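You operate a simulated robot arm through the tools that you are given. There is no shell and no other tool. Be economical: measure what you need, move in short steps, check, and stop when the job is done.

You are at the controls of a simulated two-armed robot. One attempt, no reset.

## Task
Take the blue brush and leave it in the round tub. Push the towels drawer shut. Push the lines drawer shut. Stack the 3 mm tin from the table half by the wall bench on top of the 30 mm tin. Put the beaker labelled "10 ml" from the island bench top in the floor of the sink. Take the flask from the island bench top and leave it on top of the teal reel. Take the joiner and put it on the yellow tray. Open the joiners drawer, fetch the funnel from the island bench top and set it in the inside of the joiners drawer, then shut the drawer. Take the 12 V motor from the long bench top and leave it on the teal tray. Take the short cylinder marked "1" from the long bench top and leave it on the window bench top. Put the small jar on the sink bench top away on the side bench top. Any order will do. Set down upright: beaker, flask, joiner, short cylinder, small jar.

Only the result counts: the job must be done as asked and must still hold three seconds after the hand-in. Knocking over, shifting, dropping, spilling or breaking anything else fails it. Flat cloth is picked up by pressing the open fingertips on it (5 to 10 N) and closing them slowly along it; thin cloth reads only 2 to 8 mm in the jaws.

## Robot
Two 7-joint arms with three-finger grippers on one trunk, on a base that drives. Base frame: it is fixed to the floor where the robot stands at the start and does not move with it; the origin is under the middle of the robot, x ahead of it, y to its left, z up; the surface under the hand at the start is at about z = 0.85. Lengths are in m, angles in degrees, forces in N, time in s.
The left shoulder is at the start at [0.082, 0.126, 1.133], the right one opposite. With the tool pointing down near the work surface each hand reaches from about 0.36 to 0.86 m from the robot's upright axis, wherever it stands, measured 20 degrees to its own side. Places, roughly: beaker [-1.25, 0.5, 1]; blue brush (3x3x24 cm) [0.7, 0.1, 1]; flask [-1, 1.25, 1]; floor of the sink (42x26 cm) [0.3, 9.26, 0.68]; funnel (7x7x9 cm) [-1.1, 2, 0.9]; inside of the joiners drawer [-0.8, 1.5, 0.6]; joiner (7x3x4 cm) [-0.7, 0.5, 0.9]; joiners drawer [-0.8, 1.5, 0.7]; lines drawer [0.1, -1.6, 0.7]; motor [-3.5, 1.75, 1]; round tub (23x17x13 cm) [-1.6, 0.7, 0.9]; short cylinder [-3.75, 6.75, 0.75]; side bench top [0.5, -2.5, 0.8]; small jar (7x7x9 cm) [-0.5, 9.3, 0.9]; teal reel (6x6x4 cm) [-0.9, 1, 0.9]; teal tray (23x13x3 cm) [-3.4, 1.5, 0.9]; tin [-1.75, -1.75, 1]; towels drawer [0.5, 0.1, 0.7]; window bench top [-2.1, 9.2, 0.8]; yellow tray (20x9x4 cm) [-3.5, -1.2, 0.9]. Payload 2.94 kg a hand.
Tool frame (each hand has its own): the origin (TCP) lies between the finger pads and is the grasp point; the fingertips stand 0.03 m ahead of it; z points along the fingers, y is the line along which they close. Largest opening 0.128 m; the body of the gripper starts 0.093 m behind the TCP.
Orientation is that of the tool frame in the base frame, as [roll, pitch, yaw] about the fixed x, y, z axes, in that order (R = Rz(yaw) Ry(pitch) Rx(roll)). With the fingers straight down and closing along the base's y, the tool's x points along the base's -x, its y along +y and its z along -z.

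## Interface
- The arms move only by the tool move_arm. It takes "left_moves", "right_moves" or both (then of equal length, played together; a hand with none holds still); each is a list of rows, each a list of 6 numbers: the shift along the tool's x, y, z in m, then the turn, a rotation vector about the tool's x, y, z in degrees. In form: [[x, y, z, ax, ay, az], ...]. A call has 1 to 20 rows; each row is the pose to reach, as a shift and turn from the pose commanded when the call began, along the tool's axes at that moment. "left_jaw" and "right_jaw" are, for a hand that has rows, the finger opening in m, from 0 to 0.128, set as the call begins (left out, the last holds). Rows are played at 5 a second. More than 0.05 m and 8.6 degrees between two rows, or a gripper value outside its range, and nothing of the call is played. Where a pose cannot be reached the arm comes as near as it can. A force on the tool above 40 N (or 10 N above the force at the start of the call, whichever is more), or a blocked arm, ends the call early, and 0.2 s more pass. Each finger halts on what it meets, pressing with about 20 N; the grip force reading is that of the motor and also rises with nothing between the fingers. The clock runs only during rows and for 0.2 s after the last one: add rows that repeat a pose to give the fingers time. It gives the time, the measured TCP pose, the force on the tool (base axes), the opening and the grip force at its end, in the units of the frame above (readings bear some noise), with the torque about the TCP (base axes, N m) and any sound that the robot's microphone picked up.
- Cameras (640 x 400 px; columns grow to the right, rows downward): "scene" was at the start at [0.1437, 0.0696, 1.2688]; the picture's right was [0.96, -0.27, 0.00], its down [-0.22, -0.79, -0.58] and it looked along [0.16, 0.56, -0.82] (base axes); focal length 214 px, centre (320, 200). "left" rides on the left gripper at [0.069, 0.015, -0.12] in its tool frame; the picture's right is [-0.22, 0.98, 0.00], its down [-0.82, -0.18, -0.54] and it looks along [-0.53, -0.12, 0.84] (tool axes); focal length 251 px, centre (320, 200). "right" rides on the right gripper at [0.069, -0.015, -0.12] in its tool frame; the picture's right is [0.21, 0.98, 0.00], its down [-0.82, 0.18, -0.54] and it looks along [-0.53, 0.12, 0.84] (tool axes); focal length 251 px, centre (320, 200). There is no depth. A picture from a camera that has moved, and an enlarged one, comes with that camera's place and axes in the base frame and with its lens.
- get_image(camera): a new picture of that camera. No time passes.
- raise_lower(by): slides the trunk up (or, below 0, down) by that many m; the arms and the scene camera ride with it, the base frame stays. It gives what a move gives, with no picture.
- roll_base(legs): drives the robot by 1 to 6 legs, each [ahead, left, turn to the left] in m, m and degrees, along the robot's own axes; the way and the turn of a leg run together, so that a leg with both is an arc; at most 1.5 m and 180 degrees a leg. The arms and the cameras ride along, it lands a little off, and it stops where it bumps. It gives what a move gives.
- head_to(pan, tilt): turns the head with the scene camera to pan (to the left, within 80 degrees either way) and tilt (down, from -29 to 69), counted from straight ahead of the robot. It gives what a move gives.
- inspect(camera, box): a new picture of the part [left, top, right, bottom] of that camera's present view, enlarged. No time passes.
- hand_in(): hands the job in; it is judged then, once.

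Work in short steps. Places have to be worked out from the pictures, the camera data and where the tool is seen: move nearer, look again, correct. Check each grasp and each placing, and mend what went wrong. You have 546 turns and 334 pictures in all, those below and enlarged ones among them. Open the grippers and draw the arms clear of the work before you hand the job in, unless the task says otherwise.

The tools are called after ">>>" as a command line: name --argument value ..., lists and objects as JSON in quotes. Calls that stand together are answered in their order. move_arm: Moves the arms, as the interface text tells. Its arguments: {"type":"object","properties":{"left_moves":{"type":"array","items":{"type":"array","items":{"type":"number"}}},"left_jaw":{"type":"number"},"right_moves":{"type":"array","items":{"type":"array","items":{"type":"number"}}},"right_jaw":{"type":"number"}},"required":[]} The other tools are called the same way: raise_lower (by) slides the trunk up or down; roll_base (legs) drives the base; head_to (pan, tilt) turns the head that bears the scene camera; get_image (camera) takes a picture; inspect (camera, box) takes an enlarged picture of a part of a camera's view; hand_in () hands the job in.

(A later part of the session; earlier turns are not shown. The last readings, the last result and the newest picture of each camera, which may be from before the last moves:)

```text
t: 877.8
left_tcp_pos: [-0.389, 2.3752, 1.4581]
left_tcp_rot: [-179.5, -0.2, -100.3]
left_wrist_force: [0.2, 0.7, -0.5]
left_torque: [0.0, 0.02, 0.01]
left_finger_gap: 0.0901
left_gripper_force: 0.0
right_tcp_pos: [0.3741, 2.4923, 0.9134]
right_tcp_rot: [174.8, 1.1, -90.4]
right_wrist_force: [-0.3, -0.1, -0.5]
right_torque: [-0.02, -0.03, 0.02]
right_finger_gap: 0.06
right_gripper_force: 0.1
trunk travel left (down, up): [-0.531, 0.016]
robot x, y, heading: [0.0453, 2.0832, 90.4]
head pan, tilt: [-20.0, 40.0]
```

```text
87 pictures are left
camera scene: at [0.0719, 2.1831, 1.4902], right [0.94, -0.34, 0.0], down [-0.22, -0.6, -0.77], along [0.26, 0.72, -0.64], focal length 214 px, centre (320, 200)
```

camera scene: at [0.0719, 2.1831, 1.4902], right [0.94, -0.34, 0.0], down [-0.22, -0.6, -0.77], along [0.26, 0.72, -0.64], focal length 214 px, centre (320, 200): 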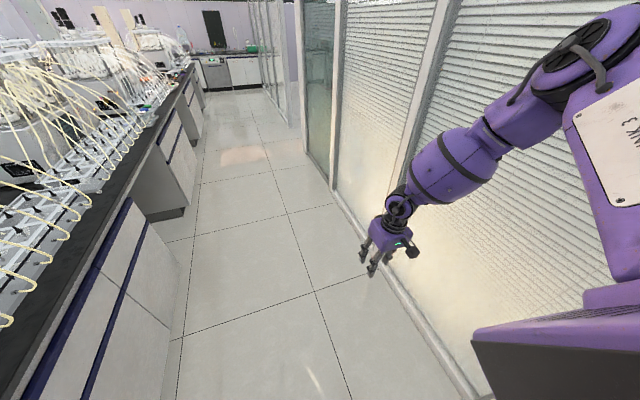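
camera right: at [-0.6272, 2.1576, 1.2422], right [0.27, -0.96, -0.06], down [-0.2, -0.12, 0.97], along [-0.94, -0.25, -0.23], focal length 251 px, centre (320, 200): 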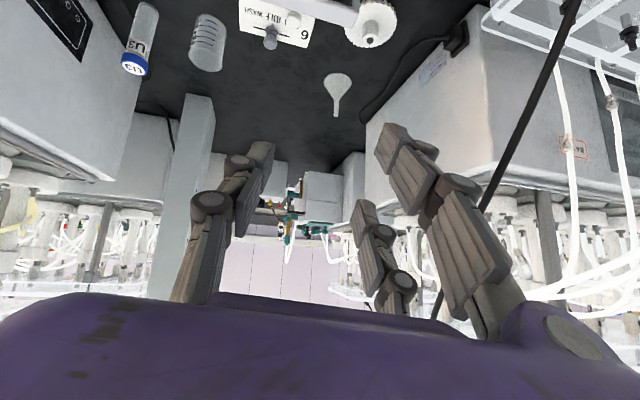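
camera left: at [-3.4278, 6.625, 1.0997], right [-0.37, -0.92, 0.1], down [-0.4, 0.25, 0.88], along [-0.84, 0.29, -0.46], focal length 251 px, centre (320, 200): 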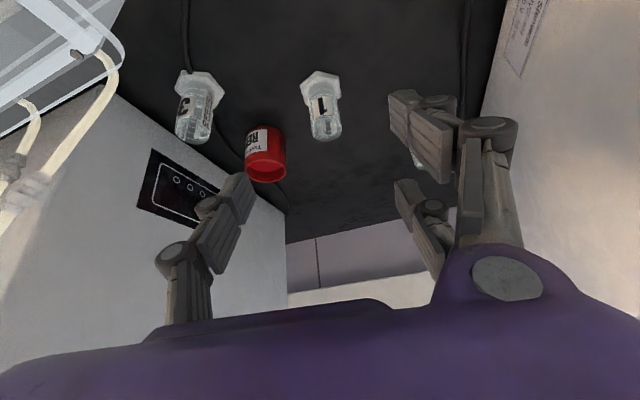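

The elbow sits high and outward. I try to coax it round by turning the wrist far the other way in this free space.

>>> move_arm --right_moves '[[0, 0, -0.045, 0, 0, 0], [0, 0, -0.09, 0, 0, 0], [-0.03, 0, -0.12, 0, 0, 0], [-0.06, 0, -0.15, 0, 0, 8], [-0.09, 0, -0.17, 0, 0, 16], [-0.11, 0, -0.18, 0, 0, 24], [-0.12, 0, -0.18, 0, 0, 32], [-0.12, 0, -0.18, 0, 0, 40], [-0.12, 0, -0.18, 0, 0, 48], [-0.12, 0, -0.18, 0, 0, 56], [-0.12, 0, -0.18, 0, 0, 64], [-0.12, 0, -0.18, 0, 0, 72], [-0.12, 0, -0.18, 0, 0, 80], [-0.12, 0, -0.18, 0, 0, 88], [-0.12, 0, -0.18, 0, 0, 96], [-0.12, 0, -0.18, 0, 0, 104]]'

>>> get_image --camera "scene"

```text
t: 881.2
left_tcp_pos: [-0.3892, 2.3763, 1.4582]
left_tcp_rot: [-179.4, -0.1, -100.4]
left_wrist_force: [0.5, -0.1, 0.0]
left_torque: [0.01, 0.01, 0.04]
left_finger_gap: 0.0902
left_gripper_force: 0.1
right_tcp_pos: [0.3934, 2.6102, 1.0961]
right_tcp_rot: [-179.6, -5.3, 165.3]
right_wrist_force: [-0.2, -0.3, -0.4]
right_torque: [0.02, -0.03, 0.0]
right_finger_gap: 0.06
right_gripper_force: 0.1
trunk travel left (down, up): [-0.531, 0.016]
robot x, y, heading: [0.0378, 2.0789, 90.3]
head pan, tilt: [-20.0, 40.0]
```

```text
86 pictures are left
camera scene: at [0.0719, 2.183, 1.4901], right [0.94, -0.34, 0.0], down [-0.22, -0.6, -0.77], along [0.26, 0.72, -0.64], focal length 214 px, centre (320, 200)
```

scene: 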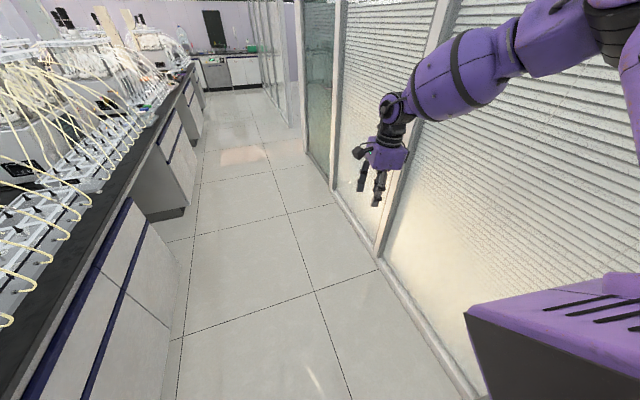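

Wrist yaw is free over a wide range. I test whether the hand can now cross to the centre line here in free space.

>>> move_arm --right_moves '[[0.041, -0.003, 0, 0, 0, 0], [0.081, -0.005, 0, 0, 0, 0], [0.122, -0.008, 0, 0, 0, 0], [0.163, -0.011, 0, 0, 0, 0], [0.203, -0.013, 0, 0, 0, 0], [0.244, -0.016, 0, 0, 0, 0], [0.285, -0.019, 0, 0, 0, 0], [0.325, -0.021, 0, 0, 0, 0], [0.366, -0.024, 0, 0, 0, 0], [0.366, -0.024, 0, 0, 0, 0]]'

>>> get_image --camera "scene"

```text
t: 883.4
left_tcp_pos: [-0.3891, 2.3757, 1.459]
left_tcp_rot: [-179.5, -0.1, -100.3]
left_wrist_force: [-0.6, -0.5, -0.6]
left_torque: [0.02, 0.02, 0.0]
left_finger_gap: 0.0902
left_gripper_force: 0.0
right_tcp_pos: [0.1938, 2.574, 1.1577]
right_tcp_rot: [-179.6, -5.4, 165.6]
right_wrist_force: [0.0, 0.5, 0.2]
right_torque: [0.0, 0.01, -0.02]
right_finger_gap: 0.0598
right_gripper_force: 0.0
right hand out of reach, approached as far as the arm can: row 3, 4, 5, 6, 7, 8, 9, 10
trunk travel left (down, up): [-0.531, 0.016]
robot x, y, heading: [0.0429, 2.0816, 90.2]
head pan, tilt: [-20.0, 40.0]
```

```text
85 pictures are left
camera scene: at [0.0715, 2.1826, 1.4902], right [0.94, -0.34, 0.0], down [-0.22, -0.6, -0.77], along [0.26, 0.72, -0.64], focal length 214 px, centre (320, 200)
```

scene: 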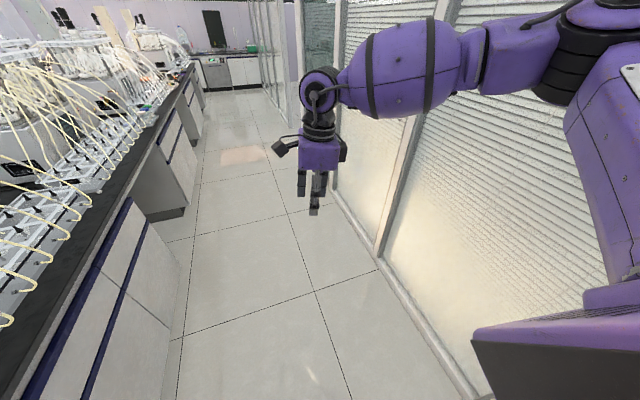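

I continue turning the wrist further to force the elbow to swivel.

>>> move_arm --right_moves '[[0, 0, 0, 0, 0, 8], [0, 0, 0, 0, 0, 16], [0, 0, 0, 0, 0, 24], [0, 0, 0, 0, 0, 32], [0, 0, 0, 0, 0, 40], [0, 0, 0, 0, 0, 48], [0, 0, 0, 0, 0, 56], [0, 0, 0, 0, 0, 64], [0, 0, 0, 0, 0, 72], [0, 0, 0, 0, 0, 80], [0, 0, 0, 0, 0, 88], [0, 0, 0, 0, 0, 96], [0, 0, 0, 0, 0, 104], [0, 0, 0, 0, 0, 112]]'

>>> get_image --camera "scene"

```text
t: 886.4
left_tcp_pos: [-0.3885, 2.3761, 1.4585]
left_tcp_rot: [-179.6, -0.1, -100.3]
left_wrist_force: [1.3, -1.0, -0.3]
left_torque: [0.0, -0.02, -0.03]
left_finger_gap: 0.0901
left_gripper_force: 0.0
right_tcp_pos: [0.1933, 2.5756, 1.157]
right_tcp_rot: [-175.2, 2.3, 53.6]
right_wrist_force: [0.0, 0.0, 0.4]
right_torque: [0.0, -0.02, 0.0]
right_finger_gap: 0.0603
right_gripper_force: 0.1
trunk travel left (down, up): [-0.531, 0.016]
robot x, y, heading: [0.0412, 2.0823, 90.4]
head pan, tilt: [-20.0, 40.0]
```

```text
84 pictures are left
camera scene: at [0.0719, 2.183, 1.4901], right [0.94, -0.34, 0.0], down [-0.22, -0.6, -0.77], along [0.26, 0.72, -0.64], focal length 214 px, centre (320, 200)
```

scene: 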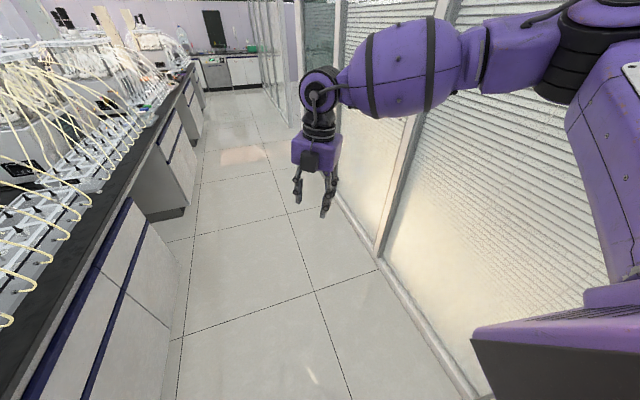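

I test whether a lower hand height (relative to the shoulder) frees the reach: lower 0.1, then forward and across.

>>> move_arm --right_moves '[[0, 0, 0.04, 0, 0, 0], [0, 0, 0.08, 0, 0, 0], [0, 0, 0.11, 0, 0, 0], [0.012, -0.04, 0.11, 0, 0, 0], [0.024, -0.08, 0.11, 0, 0, 0], [0.036, -0.12, 0.11, 0, 0, 0], [0.048, -0.16, 0.11, 0, 0, 0], [0.06, -0.2, 0.11, 0, 0, 0], [0.072, -0.24, 0.11, 0, 0, 0], [0.072, -0.24, 0.11, 0, 0, 0]]'

>>> get_image --camera "scene"

```text
t: 888.6
left_tcp_pos: [-0.388, 2.3763, 1.4584]
left_tcp_rot: [-179.5, -0.1, -100.2]
left_wrist_force: [-0.3, 0.0, 0.0]
left_torque: [-0.02, -0.02, 0.02]
left_finger_gap: 0.09
left_gripper_force: 0.1
right_tcp_pos: [0.2133, 2.5824, 1.1247]
right_tcp_rot: [-175.0, 2.3, 53.6]
right_wrist_force: [0.1, -0.1, -0.6]
right_torque: [0.03, 0.0, -0.01]
right_finger_gap: 0.06
right_gripper_force: 0.1
right hand out of reach, approached as far as the arm can: row 1, 2, 3, 4, 5, 6, 7, 8, 9, 10
trunk travel left (down, up): [-0.531, 0.016]
robot x, y, heading: [0.0421, 2.0802, 90.4]
head pan, tilt: [-20.0, 40.0]
```

```text
83 pictures are left
camera scene: at [0.0719, 2.183, 1.4901], right [0.94, -0.34, 0.0], down [-0.22, -0.6, -0.77], along [0.26, 0.72, -0.64], focal length 214 px, centre (320, 200)
```

scene: 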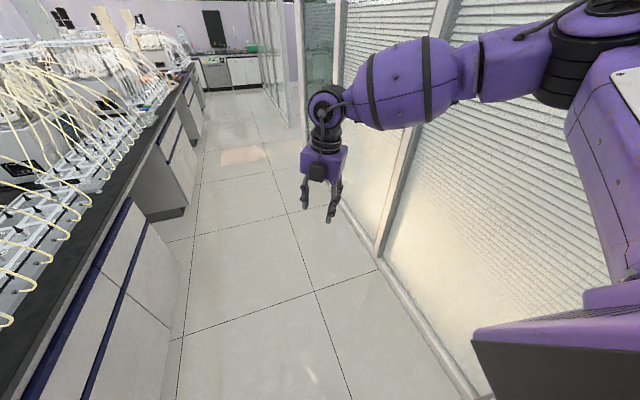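

I try once more via a wide route: out to the right and low, then forward, then across at low height.

>>> move_arm --right_moves '[[0.034, 0.032, 0.016, 0, 0, 0], [0.069, 0.065, 0.033, 0, 0, 0], [0.103, 0.098, 0.05, 0, 0, 0], [0.137, 0.13, 0.066, 0, 0, 0], [0.172, 0.163, 0.083, 0, 0, 0], [0.206, 0.195, 0.1, 0, 0, 0], [0.212, 0.153, 0.115, 0, 0, 0], [0.218, 0.111, 0.13, 0, 0, 0], [0.224, 0.069, 0.145, 0, 0, 0], [0.23, 0.027, 0.16, 0, 0, 0], [0.235, -0.015, 0.175, 0, 0, 0], [0.212, -0.051, 0.175, 0, 0, 0], [0.189, -0.087, 0.175, 0, 0, 0], [0.166, -0.123, 0.175, 0, 0, 0], [0.142, -0.159, 0.175, 0, 0, 0], [0.119, -0.195, 0.175, 0, 0, 0], [0.096, -0.231, 0.175, 0, 0, 0], [0.073, -0.268, 0.175, 0, 0, 0], [0.073, -0.268, 0.175, 0, 0, 0]]'

>>> get_image --camera "scene"

```text
refused: row 2 steps farther than a row can; nothing moved
```

```text
82 pictures are left
camera scene: at [0.0719, 2.183, 1.4901], right [0.94, -0.34, 0.0], down [-0.22, -0.6, -0.77], along [0.26, 0.72, -0.64], focal length 214 px, centre (320, 200)
```

scene: 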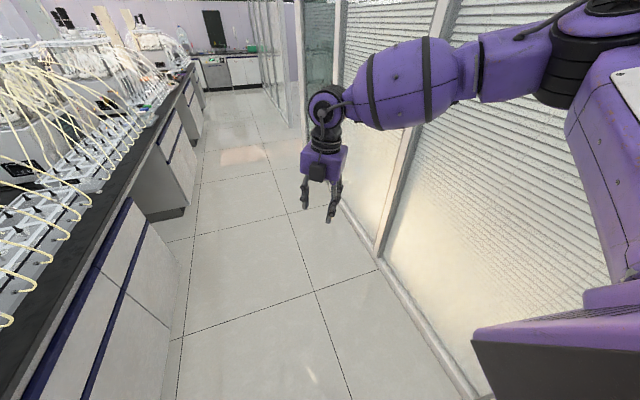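

>>> move_arm --right_moves '[[0.029, 0.028, 0.014, 0, 0, 0], [0.059, 0.056, 0.028, 0, 0, 0], [0.088, 0.084, 0.043, 0, 0, 0], [0.118, 0.111, 0.057, 0, 0, 0], [0.147, 0.139, 0.071, 0, 0, 0], [0.177, 0.167, 0.085, 0, 0, 0], [0.206, 0.195, 0.1, 0, 0, 0], [0.212, 0.153, 0.115, 0, 0, 0], [0.218, 0.111, 0.13, 0, 0, 0], [0.224, 0.069, 0.145, 0, 0, 0], [0.23, 0.027, 0.16, 0, 0, 0], [0.235, -0.015, 0.175, 0, 0, 0], [0.212, -0.051, 0.175, 0, 0, 0], [0.189, -0.087, 0.175, 0, 0, 0], [0.166, -0.123, 0.175, 0, 0, 0], [0.142, -0.159, 0.175, 0, 0, 0], [0.119, -0.195, 0.175, 0, 0, 0], [0.096, -0.231, 0.175, 0, 0, 0], [0.073, -0.268, 0.175, 0, 0, 0], [0.073, -0.268, 0.175, 0, 0, 0]]'

>>> get_image --camera "scene"

```text
t: 892.8
left_tcp_pos: [-0.3886, 2.3764, 1.4581]
left_tcp_rot: [-179.6, -0.1, -100.3]
left_wrist_force: [-0.2, 0.4, 0.1]
left_torque: [0.01, -0.01, 0.0]
left_finger_gap: 0.0901
left_gripper_force: 0.0
right_tcp_pos: [0.2353, 2.5926, 1.1024]
right_tcp_rot: [-175.1, 2.3, 53.7]
right_wrist_force: [0.0, -0.3, -0.4]
right_torque: [0.02, 0.01, 0.0]
right_finger_gap: 0.06
right_gripper_force: 0.0
right hand out of reach, approached as far as the arm can: row 7, 8, 9, 10, 11, 12, 13, 14, 15, 16, 17, 18, 19, 20
trunk travel left (down, up): [-0.531, 0.016]
robot x, y, heading: [0.0408, 2.0796, 90.2]
head pan, tilt: [-20.0, 40.0]
```

```text
81 pictures are left
camera scene: at [0.0725, 2.1835, 1.4901], right [0.94, -0.34, 0.0], down [-0.22, -0.61, -0.77], along [0.26, 0.72, -0.64], focal length 214 px, centre (320, 200)
```

scene: 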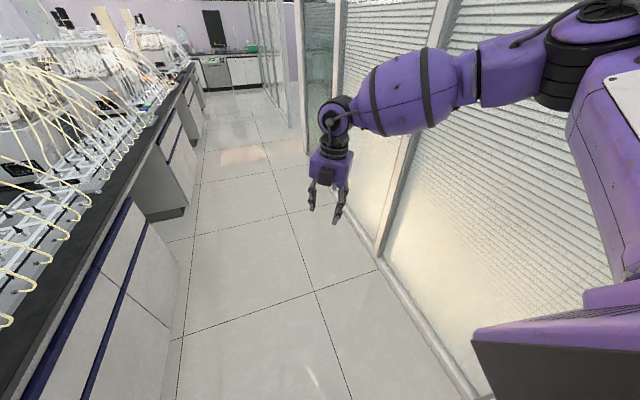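

Raising the trunk also moves the shoulders back, cutting reach. I lower the trunk 0.18 m and repeat the crossing test.

>>> raise_lower --by -0.18

>>> move_arm --right_moves '[[0.012, -0.03, -0.02, 0, 0, 0], [0.024, -0.06, -0.04, 0, 0, 0], [0.036, -0.09, -0.06, 0, 0, 0], [0.045, -0.12, -0.08, 0, 0, 0], [0.055, -0.16, -0.08, 0, 0, 0], [0.065, -0.2, -0.08, 0, 0, 0], [0.075, -0.24, -0.08, 0, 0, 0], [0.085, -0.28, -0.08, 0, 0, 0], [0.085, -0.28, -0.08, 0, 0, 0]]'

>>> get_image --camera "scene"

```text
t: 894.8
left_tcp_pos: [-0.3887, 2.3755, 1.2775]
left_tcp_rot: [-179.6, -0.1, -100.3]
left_wrist_force: [0.0, -0.6, 0.0]
left_torque: [0.01, -0.03, 0.02]
left_finger_gap: 0.0903
left_gripper_force: 0.1
right_tcp_pos: [0.2358, 2.5846, 0.9213]
right_tcp_rot: [-175.1, 2.3, 53.7]
right_wrist_force: [0.2, 0.4, 0.3]
right_torque: [0.01, 0.01, 0.0]
right_finger_gap: 0.0601
right_gripper_force: 0.0
trunk travel left (down, up): [-0.351, 0.196]
robot x, y, heading: [0.0464, 2.081, 90.4]
head pan, tilt: [-20.0, 40.0]
```

```text
t: 896.8
left_tcp_pos: [-0.3888, 2.3765, 1.2781]
left_tcp_rot: [-179.5, 0.0, -100.3]
left_wrist_force: [0.4, -0.4, -0.3]
left_torque: [-0.03, -0.02, 0.02]
left_finger_gap: 0.0902
left_gripper_force: 0.1
right_tcp_pos: [0.1782, 2.684, 1.0029]
right_tcp_rot: [-175.1, 2.3, 53.6]
right_wrist_force: [0.1, -0.6, -1.3]
right_torque: [-0.04, 0.0, 0.01]
right_finger_gap: 0.0602
right_gripper_force: 0.0
right hand out of reach, approached as far as the arm can: row 4, 5, 6, 7, 8, 9
trunk travel left (down, up): [-0.351, 0.196]
robot x, y, heading: [0.0419, 2.079, 90.4]
head pan, tilt: [-20.0, 40.0]
```

```text
80 pictures are left
camera scene: at [0.0714, 2.2844, 1.2906], right [0.94, -0.34, 0.0], down [-0.22, -0.61, -0.77], along [0.26, 0.72, -0.64], focal length 214 px, centre (320, 200)
```

scene: 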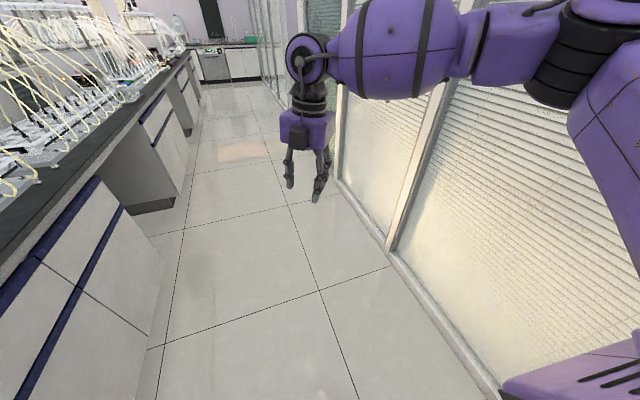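

Partly better. For the funnel I'll use nearly full extension on the arm's own side (arm almost straight through the corridor). First I bring the wrist yaw back to natural.

>>> move_arm --right_moves '[[0, 0, -0.01, 0, 0, 7.7], [0, 0, -0.02, 0, 0, 15.4], [0, 0, -0.03, 0, 0, 23.1], [0, 0, -0.04, 0, 0, 30.8], [0, 0, -0.05, 0, 0, 38.5], [0, 0, -0.05, 0, 0, 46.2], [0, 0, -0.05, 0, 0, 53.9], [0, 0, -0.05, 0, 0, 61.6], [0, 0, -0.05, 0, 0, 69.3], [0, 0, -0.05, 0, 0, 77], [0, 0, -0.05, 0, 0, 84.7], [0, 0, -0.05, 0, 0, 92.4], [0, 0, -0.05, 0, 0, 100.1], [0, 0, -0.05, 0, 0, 107.8], [0, 0, -0.05, 0, 0, 115.5], [0, 0, -0.05, 0, 0, 123.2], [0, 0, -0.05, 0, 0, 130.9], [0, 0, -0.05, 0, 0, 138.6], [0, 0, -0.05, 0, 0, 146.3], [0, 0, -0.05, 0, 0, 154]]'

>>> roll_base --legs '[[0, 0, 116.5], [0.1, -0.1, 0]]'

```text
t: 901.0
left_tcp_pos: [-0.389, 2.3769, 1.278]
left_tcp_rot: [-179.4, -0.1, -100.3]
left_wrist_force: [0.2, -0.1, 1.0]
left_torque: [-0.03, 0.0, -0.02]
left_finger_gap: 0.09
left_gripper_force: 0.1
right_tcp_pos: [0.419, 2.6523, 0.9822]
right_tcp_rot: [167.3, 1.6, -93.6]
right_wrist_force: [0.4, 0.2, 0.6]
right_torque: [0.04, 0.01, -0.01]
right_finger_gap: 0.06
right_gripper_force: 0.1
right hand out of reach, approached as far as the arm can: row 12, 13, 14, 15, 16, 17, 18, 19, 20
trunk travel left (down, up): [-0.351, 0.196]
robot x, y, heading: [0.0412, 2.0795, 90.4]
head pan, tilt: [-20.0, 40.0]
```

```text
t: 905.4
left_tcp_pos: [-0.1412, 1.5903, 1.2778]
left_tcp_rot: [-179.3, -0.1, 3.2]
left_wrist_force: [-0.1, 0.3, 0.5]
left_torque: [-0.03, -0.06, 0.05]
left_finger_gap: 0.0899
left_gripper_force: 0.0
right_tcp_pos: [-0.5896, 2.3125, 0.9753]
right_tcp_rot: [167.4, -0.4, 10.5]
right_wrist_force: [0.7, -0.3, 0.1]
right_torque: [-0.03, -0.03, -0.01]
right_finger_gap: 0.0608
right_gripper_force: 0.2
trunk travel left (down, up): [-0.351, 0.196]
robot x, y, heading: [0.045, 2.0785, -165.9]
head pan, tilt: [-20.0, 40.0]
stopped in leg 1: the force on the tool passed its limit at 49 N (the readings are from after the stop); the commanded pose is now the measured one
```

My mistake: the hand was low and the turn brought it against something on the island (stopped at 49 N). I turn back a little and inspect.

>>> roll_base --legs '[[0, 0, -12]]'

>>> head_to --pan -35 --tilt 35

>>> get_image --camera "scene"

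```text
t: 906.6
left_tcp_pos: [-0.2387, 1.6413, 1.2781]
left_tcp_rot: [-179.4, -0.1, -8.8]
left_wrist_force: [-0.6, -0.2, -0.6]
left_torque: [-0.03, -0.01, -0.02]
left_finger_gap: 0.0902
left_gripper_force: 0.0
right_tcp_pos: [-0.5286, 2.4399, 0.9761]
right_tcp_rot: [167.4, -0.2, -1.5]
right_wrist_force: [0.0, 0.3, 0.1]
right_torque: [0.0, -0.01, 0.0]
right_finger_gap: 0.0597
right_gripper_force: 0.0
trunk travel left (down, up): [-0.351, 0.196]
robot x, y, heading: [0.0417, 2.0793, -178.0]
head pan, tilt: [-20.0, 40.0]
```

```text
t: 907.3
left_tcp_pos: [-0.2397, 1.6398, 1.2773]
left_tcp_rot: [-179.4, -0.1, -8.7]
left_wrist_force: [0.0, 0.3, 0.3]
left_torque: [0.0, -0.01, -0.01]
left_finger_gap: 0.0899
left_gripper_force: 0.1
right_tcp_pos: [-0.5275, 2.4408, 0.9758]
right_tcp_rot: [167.3, -0.3, -1.5]
right_wrist_force: [0.1, -0.7, 0.1]
right_torque: [0.01, 0.03, -0.02]
right_finger_gap: 0.06
right_gripper_force: 0.1
trunk travel left (down, up): [-0.351, 0.196]
robot x, y, heading: [0.0427, 2.081, -178.1]
head pan, tilt: [-35.0, 35.0]
```

```text
79 pictures are left
camera scene: at [-0.1542, 2.1243, 1.2981], right [0.55, 0.84, 0.0], down [0.48, -0.31, -0.82], along [-0.69, 0.45, -0.57], focal length 214 px, centre (320, 200)
```

scene: 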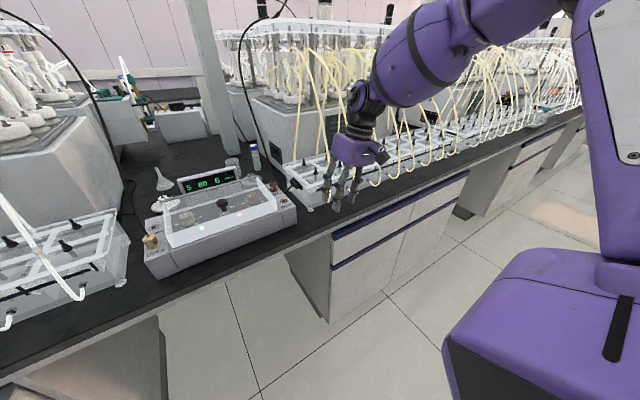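

No visible displacement of the device. I raise the hand, straighten its roll, then turn so the hand enters the corridor high between the cables.

>>> move_arm --right_moves '[[0, 0, -0.04, 3, 0, 0], [0, 0, -0.08, 6, 0, 0], [0.01, 0, -0.12, 9, 0, 0], [0.02, 0, -0.16, 12.5, 0, 0], [0.03, 0, -0.2, 12.5, 0, 0], [0.03, 0, -0.22, 12.5, 0, 0]]'

>>> raise_lower --by 0.05

```text
t: 908.7
left_tcp_pos: [-0.2411, 1.6408, 1.2773]
left_tcp_rot: [-179.4, -0.2, -8.7]
left_wrist_force: [0.9, -0.4, -0.2]
left_torque: [0.0, 0.01, -0.02]
left_finger_gap: 0.0899
left_gripper_force: 0.0
right_tcp_pos: [-0.5088, 2.5381, 1.1908]
right_tcp_rot: [179.4, -0.4, -0.8]
right_wrist_force: [-0.9, 0.3, 0.1]
right_torque: [0.01, 0.05, 0.01]
right_finger_gap: 0.0601
right_gripper_force: 0.1
right hand out of reach, approached as far as the arm can: row 1, 2, 3, 4, 5, 6
trunk travel left (down, up): [-0.351, 0.196]
robot x, y, heading: [0.0441, 2.0853, -177.9]
head pan, tilt: [-35.0, 35.0]
```

```text
t: 909.7
left_tcp_pos: [-0.243, 1.6412, 1.3269]
left_tcp_rot: [-179.3, -0.3, -8.7]
left_wrist_force: [-0.5, 0.2, -0.2]
left_torque: [0.0, -0.09, -0.01]
left_finger_gap: 0.09
left_gripper_force: 0.0
right_tcp_pos: [-0.5097, 2.5388, 1.2382]
right_tcp_rot: [179.7, -0.6, -1.3]
right_wrist_force: [-1.5, 0.5, 0.3]
right_torque: [0.02, -0.07, 0.0]
right_finger_gap: 0.0599
right_gripper_force: 0.0
trunk travel left (down, up): [-0.401, 0.146]
robot x, y, heading: [0.0416, 2.0789, -178.1]
head pan, tilt: [-35.0, 35.0]
```

I pull the hand in before turning, so it doesn't brush the right-hand cable.

>>> move_arm --right_moves '[[0.04, 0.01, 0, 0, 0, 0], [0.08, 0.02, 0, 0, 0, 0], [0.12, 0.03, 0, 0, 0, 0], [0.15, 0.05, 0, 0, 0, 0], [0.15, 0.05, 0, 0, 0, 0]]'

>>> roll_base --legs '[[0, 0, 25]]'

>>> get_image --camera "right"

```text
t: 910.9
left_tcp_pos: [-0.2411, 1.64, 1.3274]
left_tcp_rot: [-179.4, -0.2, -8.7]
left_wrist_force: [-0.8, 0.5, -0.5]
left_torque: [0.0, -0.02, 0.0]
left_finger_gap: 0.0899
left_gripper_force: 0.0
right_tcp_pos: [-0.3976, 2.5642, 1.2435]
right_tcp_rot: [179.6, -0.4, -1.0]
right_wrist_force: [-0.1, 0.3, -0.4]
right_torque: [-0.03, 0.01, 0.01]
right_finger_gap: 0.0598
right_gripper_force: 0.0
right hand out of reach, approached as far as the arm can: row 1, 2, 3, 4, 5
trunk travel left (down, up): [-0.401, 0.146]
robot x, y, heading: [0.0438, 2.0779, -178.1]
head pan, tilt: [-35.0, 35.0]
```

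```text
t: 912.5
left_tcp_pos: [-0.0266, 1.5621, 1.3274]
left_tcp_rot: [-179.3, -0.1, 16.6]
left_wrist_force: [-0.4, 0.3, 0.1]
left_torque: [0.0, 0.01, -0.01]
left_finger_gap: 0.09
left_gripper_force: 0.1
right_tcp_pos: [-0.5611, 2.3319, 1.2441]
right_tcp_rot: [179.6, -0.4, 24.1]
right_wrist_force: [-0.6, 0.7, 0.1]
right_torque: [0.0, 0.02, 0.02]
right_finger_gap: 0.0599
right_gripper_force: 0.0
trunk travel left (down, up): [-0.401, 0.146]
robot x, y, heading: [0.0424, 2.0793, -152.9]
head pan, tilt: [-35.0, 35.0]
```

```text
78 pictures are left
camera right: at [-0.5049, 2.3747, 1.3637], right [0.6, -0.8, 0.01], down [-0.68, -0.5, 0.54], along [-0.43, -0.33, -0.84], focal length 251 px, centre (320, 200)
```

right: 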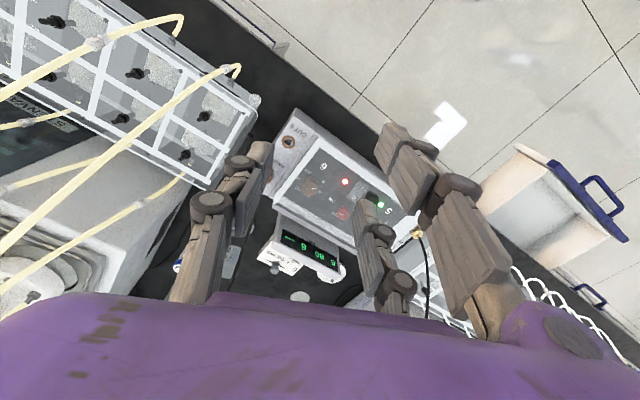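

I tilt the hand 49° and move it to the corridor's centre.

>>> move_arm --right_moves '[[-0.015, 0.02, 0.005, 0, -7, 0], [-0.03, 0.042, 0.01, 0, -14, 0], [-0.047, 0.063, 0.015, 0, -21, 0], [-0.063, 0.085, 0.02, 0, -28, 0], [-0.079, 0.106, 0.03, 0, -35, 0], [-0.095, 0.127, 0.035, 0, -42, 0], [-0.11, 0.148, 0.04, 0, -49, 0], [-0.11, 0.148, 0.04, 0, -49, 0]]'

>>> get_image --camera "right"

```text
t: 914.4
left_tcp_pos: [-0.0255, 1.5614, 1.3266]
left_tcp_rot: [-179.4, 0.0, 16.4]
left_wrist_force: [0.1, 0.0, -0.4]
left_torque: [-0.01, -0.01, 0.0]
left_finger_gap: 0.0899
left_gripper_force: 0.1
right_tcp_pos: [-0.6743, 2.2114, 1.1744]
right_tcp_rot: [176.3, 48.9, 24.4]
right_wrist_force: [-0.6, -0.3, -0.1]
right_torque: [0.0, 0.06, 0.02]
right_finger_gap: 0.0599
right_gripper_force: 0.0
right hand out of reach, approached as far as the arm can: row 1, 2, 3, 4, 5, 6, 7, 8
trunk travel left (down, up): [-0.401, 0.146]
robot x, y, heading: [0.0461, 2.0802, -153.0]
head pan, tilt: [-35.0, 35.0]
```

```text
77 pictures are left
camera right: at [-0.5611, 2.288, 1.2008], right [0.57, -0.81, -0.12], down [-0.05, -0.18, 0.98], along [-0.82, -0.56, -0.15], focal length 251 px, centre (320, 200)
```

right: 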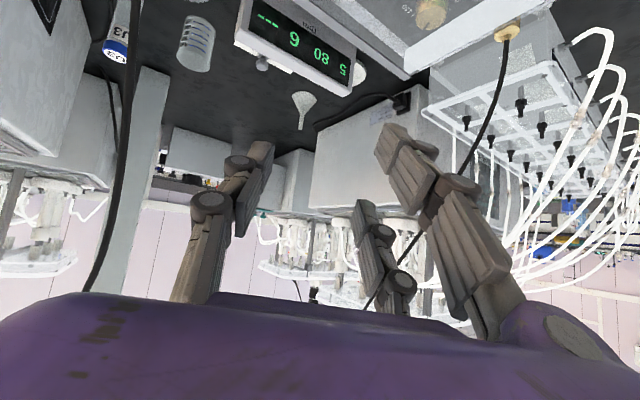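

The hand is between the cables with the funnel dead ahead ((-1.10, 2.01)). I move the base 0.14 m forward, carrying the hand along the corridor.

>>> roll_base --legs '[[0.14, 0.02, 0]]'

>>> move_arm --right_moves '[[-0.008, -0.002, 0.035, 0, 0, 0], [-0.016, -0.003, 0.07, 0, 0, 0], [-0.024, -0.005, 0.105, 0, 0, 0], [-0.032, -0.006, 0.14, 0, 0, 0], [-0.032, -0.006, 0.14, 0, 0, 0]]'

>>> get_image --camera "right"

```text
t: 915.7
left_tcp_pos: [-0.1397, 1.4828, 1.3278]
left_tcp_rot: [-179.5, -0.2, 16.4]
left_wrist_force: [0.0, 0.2, 0.0]
left_torque: [0.04, 0.0, -0.02]
left_finger_gap: 0.0899
left_gripper_force: 0.0
right_tcp_pos: [-0.7879, 2.132, 1.1761]
right_tcp_rot: [176.2, 48.8, 24.4]
right_wrist_force: [-0.1, 0.4, -0.3]
right_torque: [0.01, 0.02, -0.03]
right_finger_gap: 0.0603
right_gripper_force: 0.0
trunk travel left (down, up): [-0.401, 0.146]
robot x, y, heading: [-0.0703, 1.998, -153.2]
head pan, tilt: [-35.0, 35.0]
```

```text
t: 916.9
left_tcp_pos: [-0.1396, 1.4826, 1.3292]
left_tcp_rot: [-179.5, -0.1, 16.3]
left_wrist_force: [0.3, 0.0, 0.2]
left_torque: [-0.05, 0.01, 0.0]
left_finger_gap: 0.09
left_gripper_force: 0.0
right_tcp_pos: [-0.9032, 2.0767, 1.1069]
right_tcp_rot: [176.3, 48.9, 24.2]
right_wrist_force: [-0.2, 0.5, -0.6]
right_torque: [0.0, 0.03, -0.03]
right_finger_gap: 0.0602
right_gripper_force: 0.1
trunk travel left (down, up): [-0.401, 0.146]
robot x, y, heading: [-0.0717, 1.9988, -153.3]
head pan, tilt: [-35.0, 35.0]
```

```text
76 pictures are left
camera right: at [-0.7882, 2.1531, 1.1329], right [0.57, -0.81, -0.12], down [-0.05, -0.18, 0.98], along [-0.82, -0.56, -0.15], focal length 251 px, centre (320, 200)
```

right: 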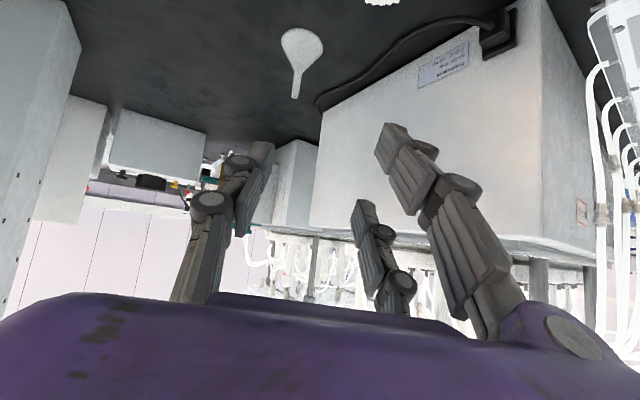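

Good progress. Funnel stem top at (-1.097, 2.0075, 0.938). I advance most of the remaining distance and check.

>>> move_arm --right_moves '[[0.001, -0.006, 0.035, 0, 0, 0], [0.002, -0.012, 0.07, 0, 0, 0], [0.003, -0.018, 0.105, 0, 0, 0], [0.003, -0.024, 0.14, 0, 0, 0], [0.004, -0.03, 0.175, 0, 0, 0], [0.004, -0.035, 0.205, 0, 0, 0], [0.004, -0.035, 0.205, 0, 0, 0]]' --right_jaw 0.05

>>> get_image --camera "right"

>>> get_image --camera "scene"

```text
t: 918.5
left_tcp_pos: [-0.1395, 1.4816, 1.3281]
left_tcp_rot: [-179.4, -0.1, 16.4]
left_wrist_force: [-0.6, 0.3, 0.7]
left_torque: [-0.01, 0.0, 0.0]
left_finger_gap: 0.0898
left_gripper_force: 0.1
right_tcp_pos: [-1.0378, 2.0389, 0.9743]
right_tcp_rot: [176.4, 48.9, 24.3]
right_wrist_force: [-0.2, 0.6, -0.3]
right_torque: [0.03, -0.01, 0.02]
right_finger_gap: 0.0503
right_gripper_force: 0.0
right hand out of reach, approached as far as the arm can: row 6, 7
trunk travel left (down, up): [-0.401, 0.146]
robot x, y, heading: [-0.0708, 2.0017, -152.9]
head pan, tilt: [-35.0, 35.0]
```

```text
75 pictures are left
camera right: at [-0.923, 2.1149, 1.0008], right [0.57, -0.81, -0.12], down [-0.05, -0.18, 0.98], along [-0.82, -0.55, -0.15], focal length 251 px, centre (320, 200)
```

right: 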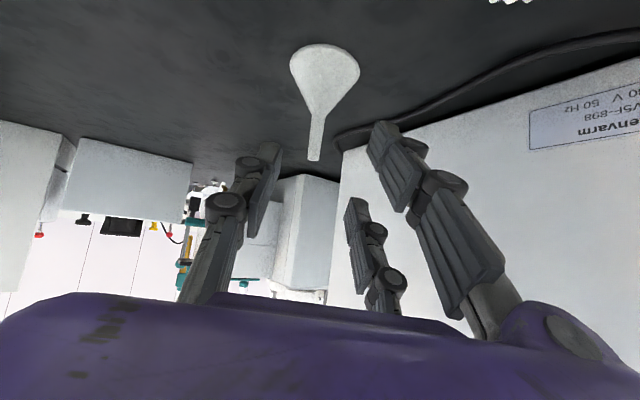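

```text
74 pictures are left
camera scene: at [-0.2555, 1.9623, 1.3491], right [0.14, 0.99, 0.0], down [0.57, -0.08, -0.82], along [-0.81, 0.11, -0.57], focal length 214 px, centre (320, 200)
```

scene: 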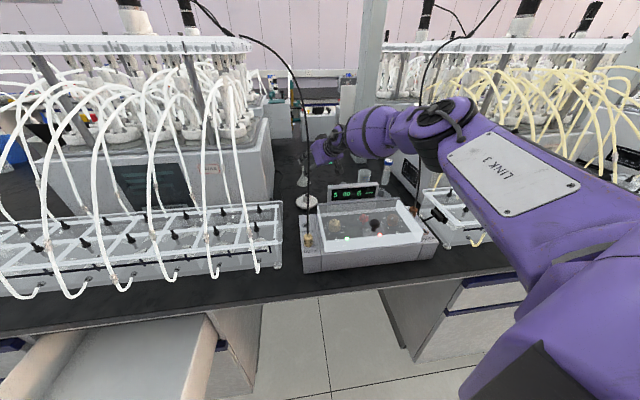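

I'm at the reach end, so I move the base 0.05 m ahead and then settle onto the stem.

>>> roll_base --legs '[[0.05, 0, 0]]'

>>> get_image --camera "right"

```text
t: 919.4
left_tcp_pos: [-0.1819, 1.4597, 1.3277]
left_tcp_rot: [-179.6, 0.0, 16.3]
left_wrist_force: [0.3, -0.5, 0.5]
left_torque: [-0.01, -0.03, -0.03]
left_finger_gap: 0.0899
left_gripper_force: 0.1
right_tcp_pos: [-1.0797, 2.0163, 0.9775]
right_tcp_rot: [176.5, 48.9, 24.4]
right_wrist_force: [0.2, -0.1, 0.9]
right_torque: [0.01, -0.01, -0.02]
right_finger_gap: 0.0501
right_gripper_force: 0.1
trunk travel left (down, up): [-0.401, 0.146]
robot x, y, heading: [-0.115, 1.9797, -153.2]
head pan, tilt: [-35.0, 35.0]
```

```text
73 pictures are left
camera right: at [-0.9655, 2.0933, 1.0014], right [0.57, -0.81, -0.12], down [-0.05, -0.18, 0.98], along [-0.82, -0.56, -0.15], focal length 251 px, centre (320, 200)
```

right: 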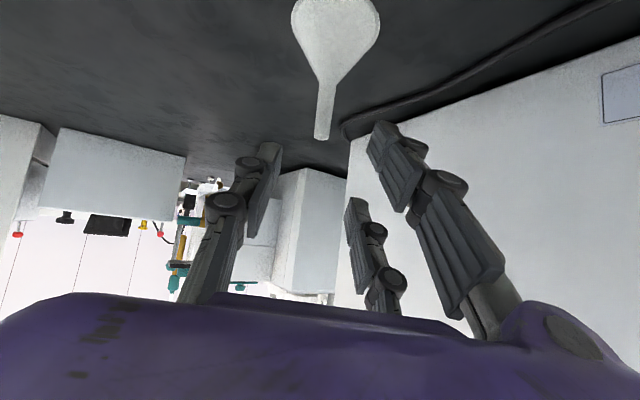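

>>> move_arm --right_moves '[[0.018, -0.002, 0.022, 0, 0, 0], [0.036, -0.0037, 0.045, 0, 0, 0], [0.036, -0.0037, 0.049, 0, 0, 0], [0.036, -0.0037, 0.049, 0, 0, 0]]'

>>> move_arm --right_moves '[[0, 0, 0, 0, 0, 0], [0, 0, 0, 0, 0, 0], [0, 0, 0, 0, 0, 0], [0, 0, 0, 0, 0, 0]]' --right_jaw 0.0

>>> get_image --camera "right"

```text
t: 920.4
left_tcp_pos: [-0.1823, 1.46, 1.3281]
left_tcp_rot: [-179.5, -0.2, 16.4]
left_wrist_force: [0.4, -0.8, 0.4]
left_torque: [-0.02, -0.01, -0.02]
left_finger_gap: 0.0899
left_gripper_force: 0.1
right_tcp_pos: [-1.0643, 2.0204, 0.9309]
right_tcp_rot: [176.4, 48.9, 24.4]
right_wrist_force: [1.0, 0.0, -0.2]
right_torque: [-0.02, 0.03, 0.03]
right_finger_gap: 0.0503
right_gripper_force: 0.1
right hand out of reach, approached as far as the arm can: row 1, 2, 3, 4
trunk travel left (down, up): [-0.401, 0.146]
robot x, y, heading: [-0.1164, 1.976, -153.1]
head pan, tilt: [-35.0, 35.0]
```

```text
t: 921.4
left_tcp_pos: [-0.1821, 1.4594, 1.3295]
left_tcp_rot: [-179.5, -0.1, 16.4]
left_wrist_force: [0.6, -0.1, 0.8]
left_torque: [0.01, 0.01, 0.02]
left_finger_gap: 0.0898
left_gripper_force: 0.0
right_tcp_pos: [-1.0648, 2.0198, 0.9305]
right_tcp_rot: [176.3, 48.9, 24.4]
right_wrist_force: [-0.8, -0.7, -0.6]
right_torque: [-0.01, 0.02, -0.02]
right_finger_gap: 0.0002
right_gripper_force: 2.8
trunk travel left (down, up): [-0.401, 0.146]
robot x, y, heading: [-0.115, 1.9816, -153.1]
head pan, tilt: [-35.0, 35.0]
```

```text
72 pictures are left
camera right: at [-0.9498, 2.0968, 0.9566], right [0.57, -0.81, -0.12], down [-0.05, -0.18, 0.98], along [-0.82, -0.56, -0.15], focal length 251 px, centre (320, 200)
```

right: 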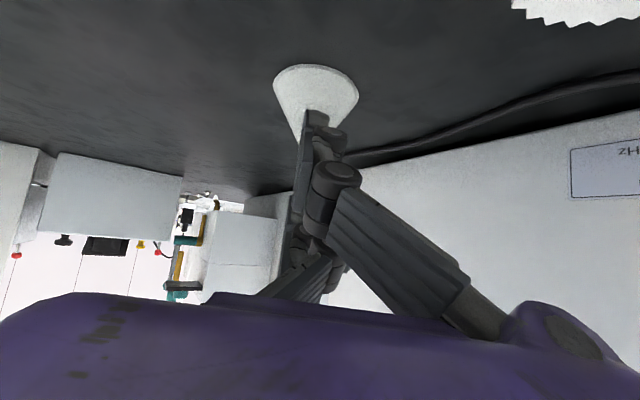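

I closed a bit short of the stem (the arm was at its limit). I reopen, nudge the base 28 mm ahead, and close again.

>>> move_arm --right_moves '[[0, 0, 0, 0, 0, 0], [0, 0, 0, 0, 0, 0], [0, 0, 0, 0, 0, 0]]' --right_jaw 0.055

>>> roll_base --legs '[[0.03, -0.005, 0]]'

>>> get_image --camera "right"

```text
t: 922.2
left_tcp_pos: [-0.1826, 1.4602, 1.3284]
left_tcp_rot: [-179.5, -0.1, 16.4]
left_wrist_force: [0.0, 0.6, -0.2]
left_torque: [-0.02, -0.03, 0.01]
left_finger_gap: 0.0898
left_gripper_force: 0.0
right_tcp_pos: [-1.0639, 2.0201, 0.9302]
right_tcp_rot: [176.4, 48.9, 24.3]
right_wrist_force: [-0.5, 0.4, -0.9]
right_torque: [0.0, 0.0, 0.0]
right_finger_gap: 0.0552
right_gripper_force: 0.3
trunk travel left (down, up): [-0.401, 0.146]
robot x, y, heading: [-0.1119, 1.9826, -153.1]
head pan, tilt: [-35.0, 35.0]
```

```text
t: 923.0
left_tcp_pos: [-0.209, 1.4525, 1.3292]
left_tcp_rot: [-179.5, 0.1, 16.4]
left_wrist_force: [0.1, -0.3, -0.4]
left_torque: [-0.02, 0.02, -0.01]
left_finger_gap: 0.0898
left_gripper_force: 0.0
right_tcp_pos: [-1.0912, 2.0118, 0.932]
right_tcp_rot: [176.4, 49.0, 24.4]
right_wrist_force: [0.1, 0.3, 1.0]
right_torque: [-0.01, -0.03, 0.01]
right_finger_gap: 0.0552
right_gripper_force: 0.0
trunk travel left (down, up): [-0.401, 0.146]
robot x, y, heading: [-0.1434, 1.9717, -153.1]
head pan, tilt: [-35.0, 35.0]
```

```text
71 pictures are left
camera right: at [-0.9764, 2.0886, 0.9582], right [0.57, -0.81, -0.12], down [-0.05, -0.18, 0.98], along [-0.82, -0.56, -0.15], focal length 251 px, centre (320, 200)
```

right: 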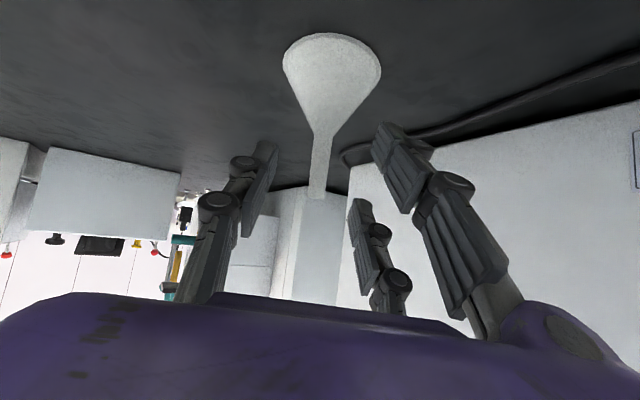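

The stem now passes through the grasp point; I lower the trunk 12 mm for a fuller grip and close.

>>> raise_lower --by -0.012

>>> move_arm --right_moves '[[0, 0, 0, 0, 0, 0], [0, 0, 0, 0, 0, 0], [0, 0, 0, 0, 0, 0], [0, 0, 0, 0, 0, 0]]' --right_jaw 0.0

>>> get_image --camera "right"

```text
t: 923.6
left_tcp_pos: [-0.2111, 1.4505, 1.3163]
left_tcp_rot: [-179.5, -0.1, 16.3]
left_wrist_force: [-0.2, -0.2, 0.0]
left_torque: [-0.01, -0.01, -0.01]
left_finger_gap: 0.0902
left_gripper_force: 0.1
right_tcp_pos: [-1.0926, 2.0119, 0.9194]
right_tcp_rot: [176.4, 48.9, 24.4]
right_wrist_force: [-0.5, 0.8, 0.3]
right_torque: [0.0, 0.01, 0.02]
right_finger_gap: 0.0551
right_gripper_force: 0.0
trunk travel left (down, up): [-0.389, 0.158]
robot x, y, heading: [-0.1404, 1.9711, -152.9]
head pan, tilt: [-35.0, 35.0]
```

```text
t: 924.6
left_tcp_pos: [-0.2092, 1.4502, 1.3163]
left_tcp_rot: [-179.5, 0.1, 16.4]
left_wrist_force: [-0.5, 0.0, -0.4]
left_torque: [0.0, 0.01, 0.01]
left_finger_gap: 0.0897
left_gripper_force: 0.1
right_tcp_pos: [-1.0918, 2.0103, 0.9195]
right_tcp_rot: [176.4, 48.9, 24.2]
right_wrist_force: [-2.4, 0.8, 4.4]
right_torque: [-0.01, 0.1, 0.01]
right_finger_gap: 0.0114
right_gripper_force: 19.7
trunk travel left (down, up): [-0.389, 0.158]
robot x, y, heading: [-0.1402, 1.9673, -153.2]
head pan, tilt: [-35.0, 35.0]
```

```text
70 pictures are left
camera right: at [-0.9779, 2.0884, 0.9456], right [0.57, -0.81, -0.12], down [-0.05, -0.18, 0.98], along [-0.82, -0.55, -0.15], focal length 251 px, centre (320, 200)
```

right: 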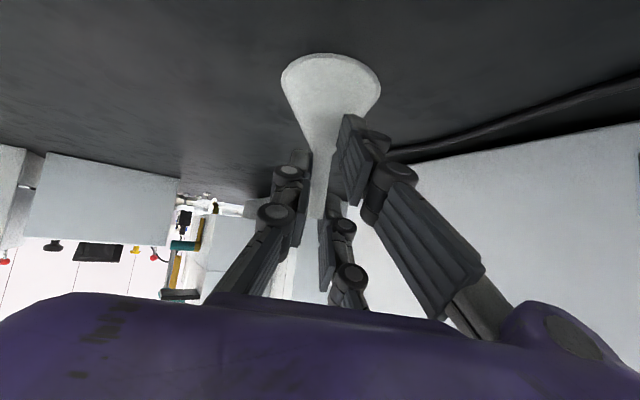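

Gripped (11.4 mm). I lift by raising the trunk 0.15 m, then draw back along the corridor.

>>> raise_lower --by 0.15

>>> get_image --camera "right"

```text
t: 926.4
left_tcp_pos: [-0.2119, 1.4499, 1.4647]
left_tcp_rot: [-179.4, -0.2, 16.5]
left_wrist_force: [-0.4, -0.7, 0.1]
left_torque: [-0.01, 0.0, 0.01]
left_finger_gap: 0.0898
left_gripper_force: 0.1
right_tcp_pos: [-1.0721, 2.0216, 1.3475]
right_tcp_rot: [173.9, 68.6, 22.3]
right_wrist_force: [-0.6, -0.5, -1.1]
right_torque: [-0.01, 0.03, 0.01]
right_finger_gap: 0.0108
right_gripper_force: 20.5
trunk travel left (down, up): [-0.539, 0.008]
robot x, y, heading: [-0.1443, 1.971, -153.0]
head pan, tilt: [-35.0, 35.0]
```

```text
69 pictures are left
camera right: at [-0.9575, 2.0984, 1.3276], right [0.53, -0.83, -0.16], down [0.25, -0.03, 0.97], along [-0.81, -0.55, 0.19], focal length 251 px, centre (320, 200)
```

right: 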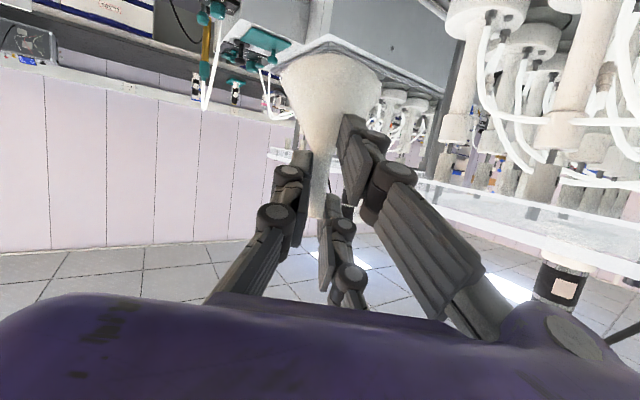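

The funnel is held, high. I back the base straight out along the corridor.

>>> roll_base --legs '[[-0.38, 0, 0]]'

>>> get_image --camera "scene"

```text
t: 928.8
left_tcp_pos: [0.1252, 1.6232, 1.4651]
left_tcp_rot: [-179.5, -0.1, 16.2]
left_wrist_force: [0.6, -0.6, -0.6]
left_torque: [0.0, -0.03, -0.02]
left_finger_gap: 0.09
left_gripper_force: 0.0
right_tcp_pos: [-0.7336, 2.1958, 1.3501]
right_tcp_rot: [173.9, 68.7, 21.9]
right_wrist_force: [-0.1, -0.1, -1.7]
right_torque: [0.01, 0.02, -0.03]
right_finger_gap: 0.0111
right_gripper_force: 19.8
trunk travel left (down, up): [-0.539, 0.008]
robot x, y, heading: [0.1981, 2.1432, -153.1]
head pan, tilt: [-35.0, 35.0]
```

```text
68 pictures are left
camera scene: at [0.0985, 2.1484, 1.5051], right [0.14, 0.99, 0.0], down [0.57, -0.08, -0.82], along [-0.81, 0.12, -0.57], focal length 214 px, centre (320, 200)
```

scene: 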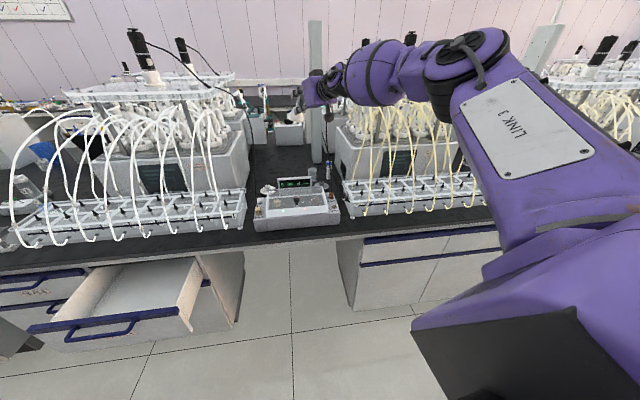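

Intact and clear. I retract the arm with the funnel toward the body and then go back through the gap to the drawer's south side.

>>> move_arm --right_moves '[[0.013, 0.004, -0.034, 0, 2.4, 0], [0.026, 0.008, -0.068, 0, 4.8, 0], [0.039, 0.011, -0.101, 0, 7.2, 0], [0.052, 0.015, -0.135, 0, 9.6, 0], [0.065, 0.019, -0.169, 0, 12, 0], [0.078, 0.023, -0.203, 0, 14.4, 0], [0.091, 0.027, -0.237, 0, 16.8, 0], [0.104, 0.03, -0.27, 0, 19.2, 0], [0.117, 0.034, -0.304, 0, 21.6, 0], [0.13, 0.038, -0.338, 0, 24, 0], [0.13, 0.038, -0.338, 0, 24, 0]]'

>>> roll_base --legs '[[0.1, 0.12, 0], [0, 0, -117]]'

>>> head_to --pan 0 --tilt 40

>>> get_image --camera "right"

```text
t: 931.2
left_tcp_pos: [0.1264, 1.624, 1.4656]
left_tcp_rot: [-179.5, -0.2, 16.2]
left_wrist_force: [-0.6, -0.4, 0.5]
left_torque: [0.02, 0.0, -0.01]
left_finger_gap: 0.0901
left_gripper_force: 0.0
right_tcp_pos: [-0.3981, 2.3349, 1.3519]
right_tcp_rot: [176.6, 44.7, 25.7]
right_wrist_force: [-0.3, -0.2, -0.3]
right_torque: [0.04, -0.02, -0.03]
right_finger_gap: 0.0103
right_gripper_force: 20.2
right hand out of reach, approached as far as the arm can: row 10, 11
trunk travel left (down, up): [-0.539, 0.008]
robot x, y, heading: [0.1969, 2.1428, -153.2]
head pan, tilt: [-35.0, 35.0]
```

```text
t: 937.8
left_tcp_pos: [-0.2618, 2.2957, 1.4659]
left_tcp_rot: [-179.4, -0.2, -101.8]
left_wrist_force: [0.0, 0.4, -0.2]
left_torque: [0.03, -0.03, 0.01]
left_finger_gap: 0.09
left_gripper_force: 0.1
right_tcp_pos: [0.6136, 2.4251, 1.3535]
right_tcp_rot: [176.6, 44.9, -92.3]
right_wrist_force: [0.0, -0.1, -0.1]
right_torque: [-0.01, -0.01, 0.01]
right_finger_gap: 0.0085
right_gripper_force: 20.4
trunk travel left (down, up): [-0.539, 0.008]
robot x, y, heading: [0.1602, 1.9875, 89.0]
head pan, tilt: [-35.0, 35.0]
```

```text
t: 938.8
left_tcp_pos: [-0.2604, 2.2958, 1.4658]
left_tcp_rot: [-179.5, 0.0, -101.7]
left_wrist_force: [0.9, -0.1, -1.1]
left_torque: [0.02, 0.02, 0.0]
left_finger_gap: 0.0901
left_gripper_force: 0.0
right_tcp_pos: [0.6131, 2.4264, 1.3525]
right_tcp_rot: [176.6, 44.8, -92.3]
right_wrist_force: [-0.2, -0.3, -0.9]
right_torque: [0.01, 0.01, -0.01]
right_finger_gap: 0.0085
right_gripper_force: 19.8
trunk travel left (down, up): [-0.539, 0.008]
robot x, y, heading: [0.1651, 1.9892, 88.9]
head pan, tilt: [0.0, 40.0]
```

```text
67 pictures are left
camera right: at [0.6311, 2.2926, 1.3885], right [-0.98, -0.15, -0.11], down [-0.14, 0.2, 0.97], along [-0.13, 0.97, -0.22], focal length 251 px, centre (320, 200)
```

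right: 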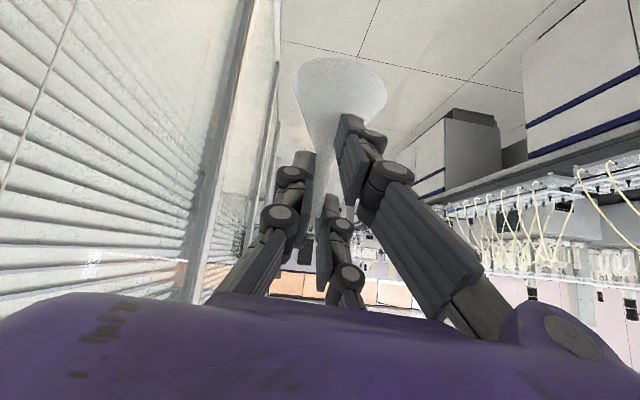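

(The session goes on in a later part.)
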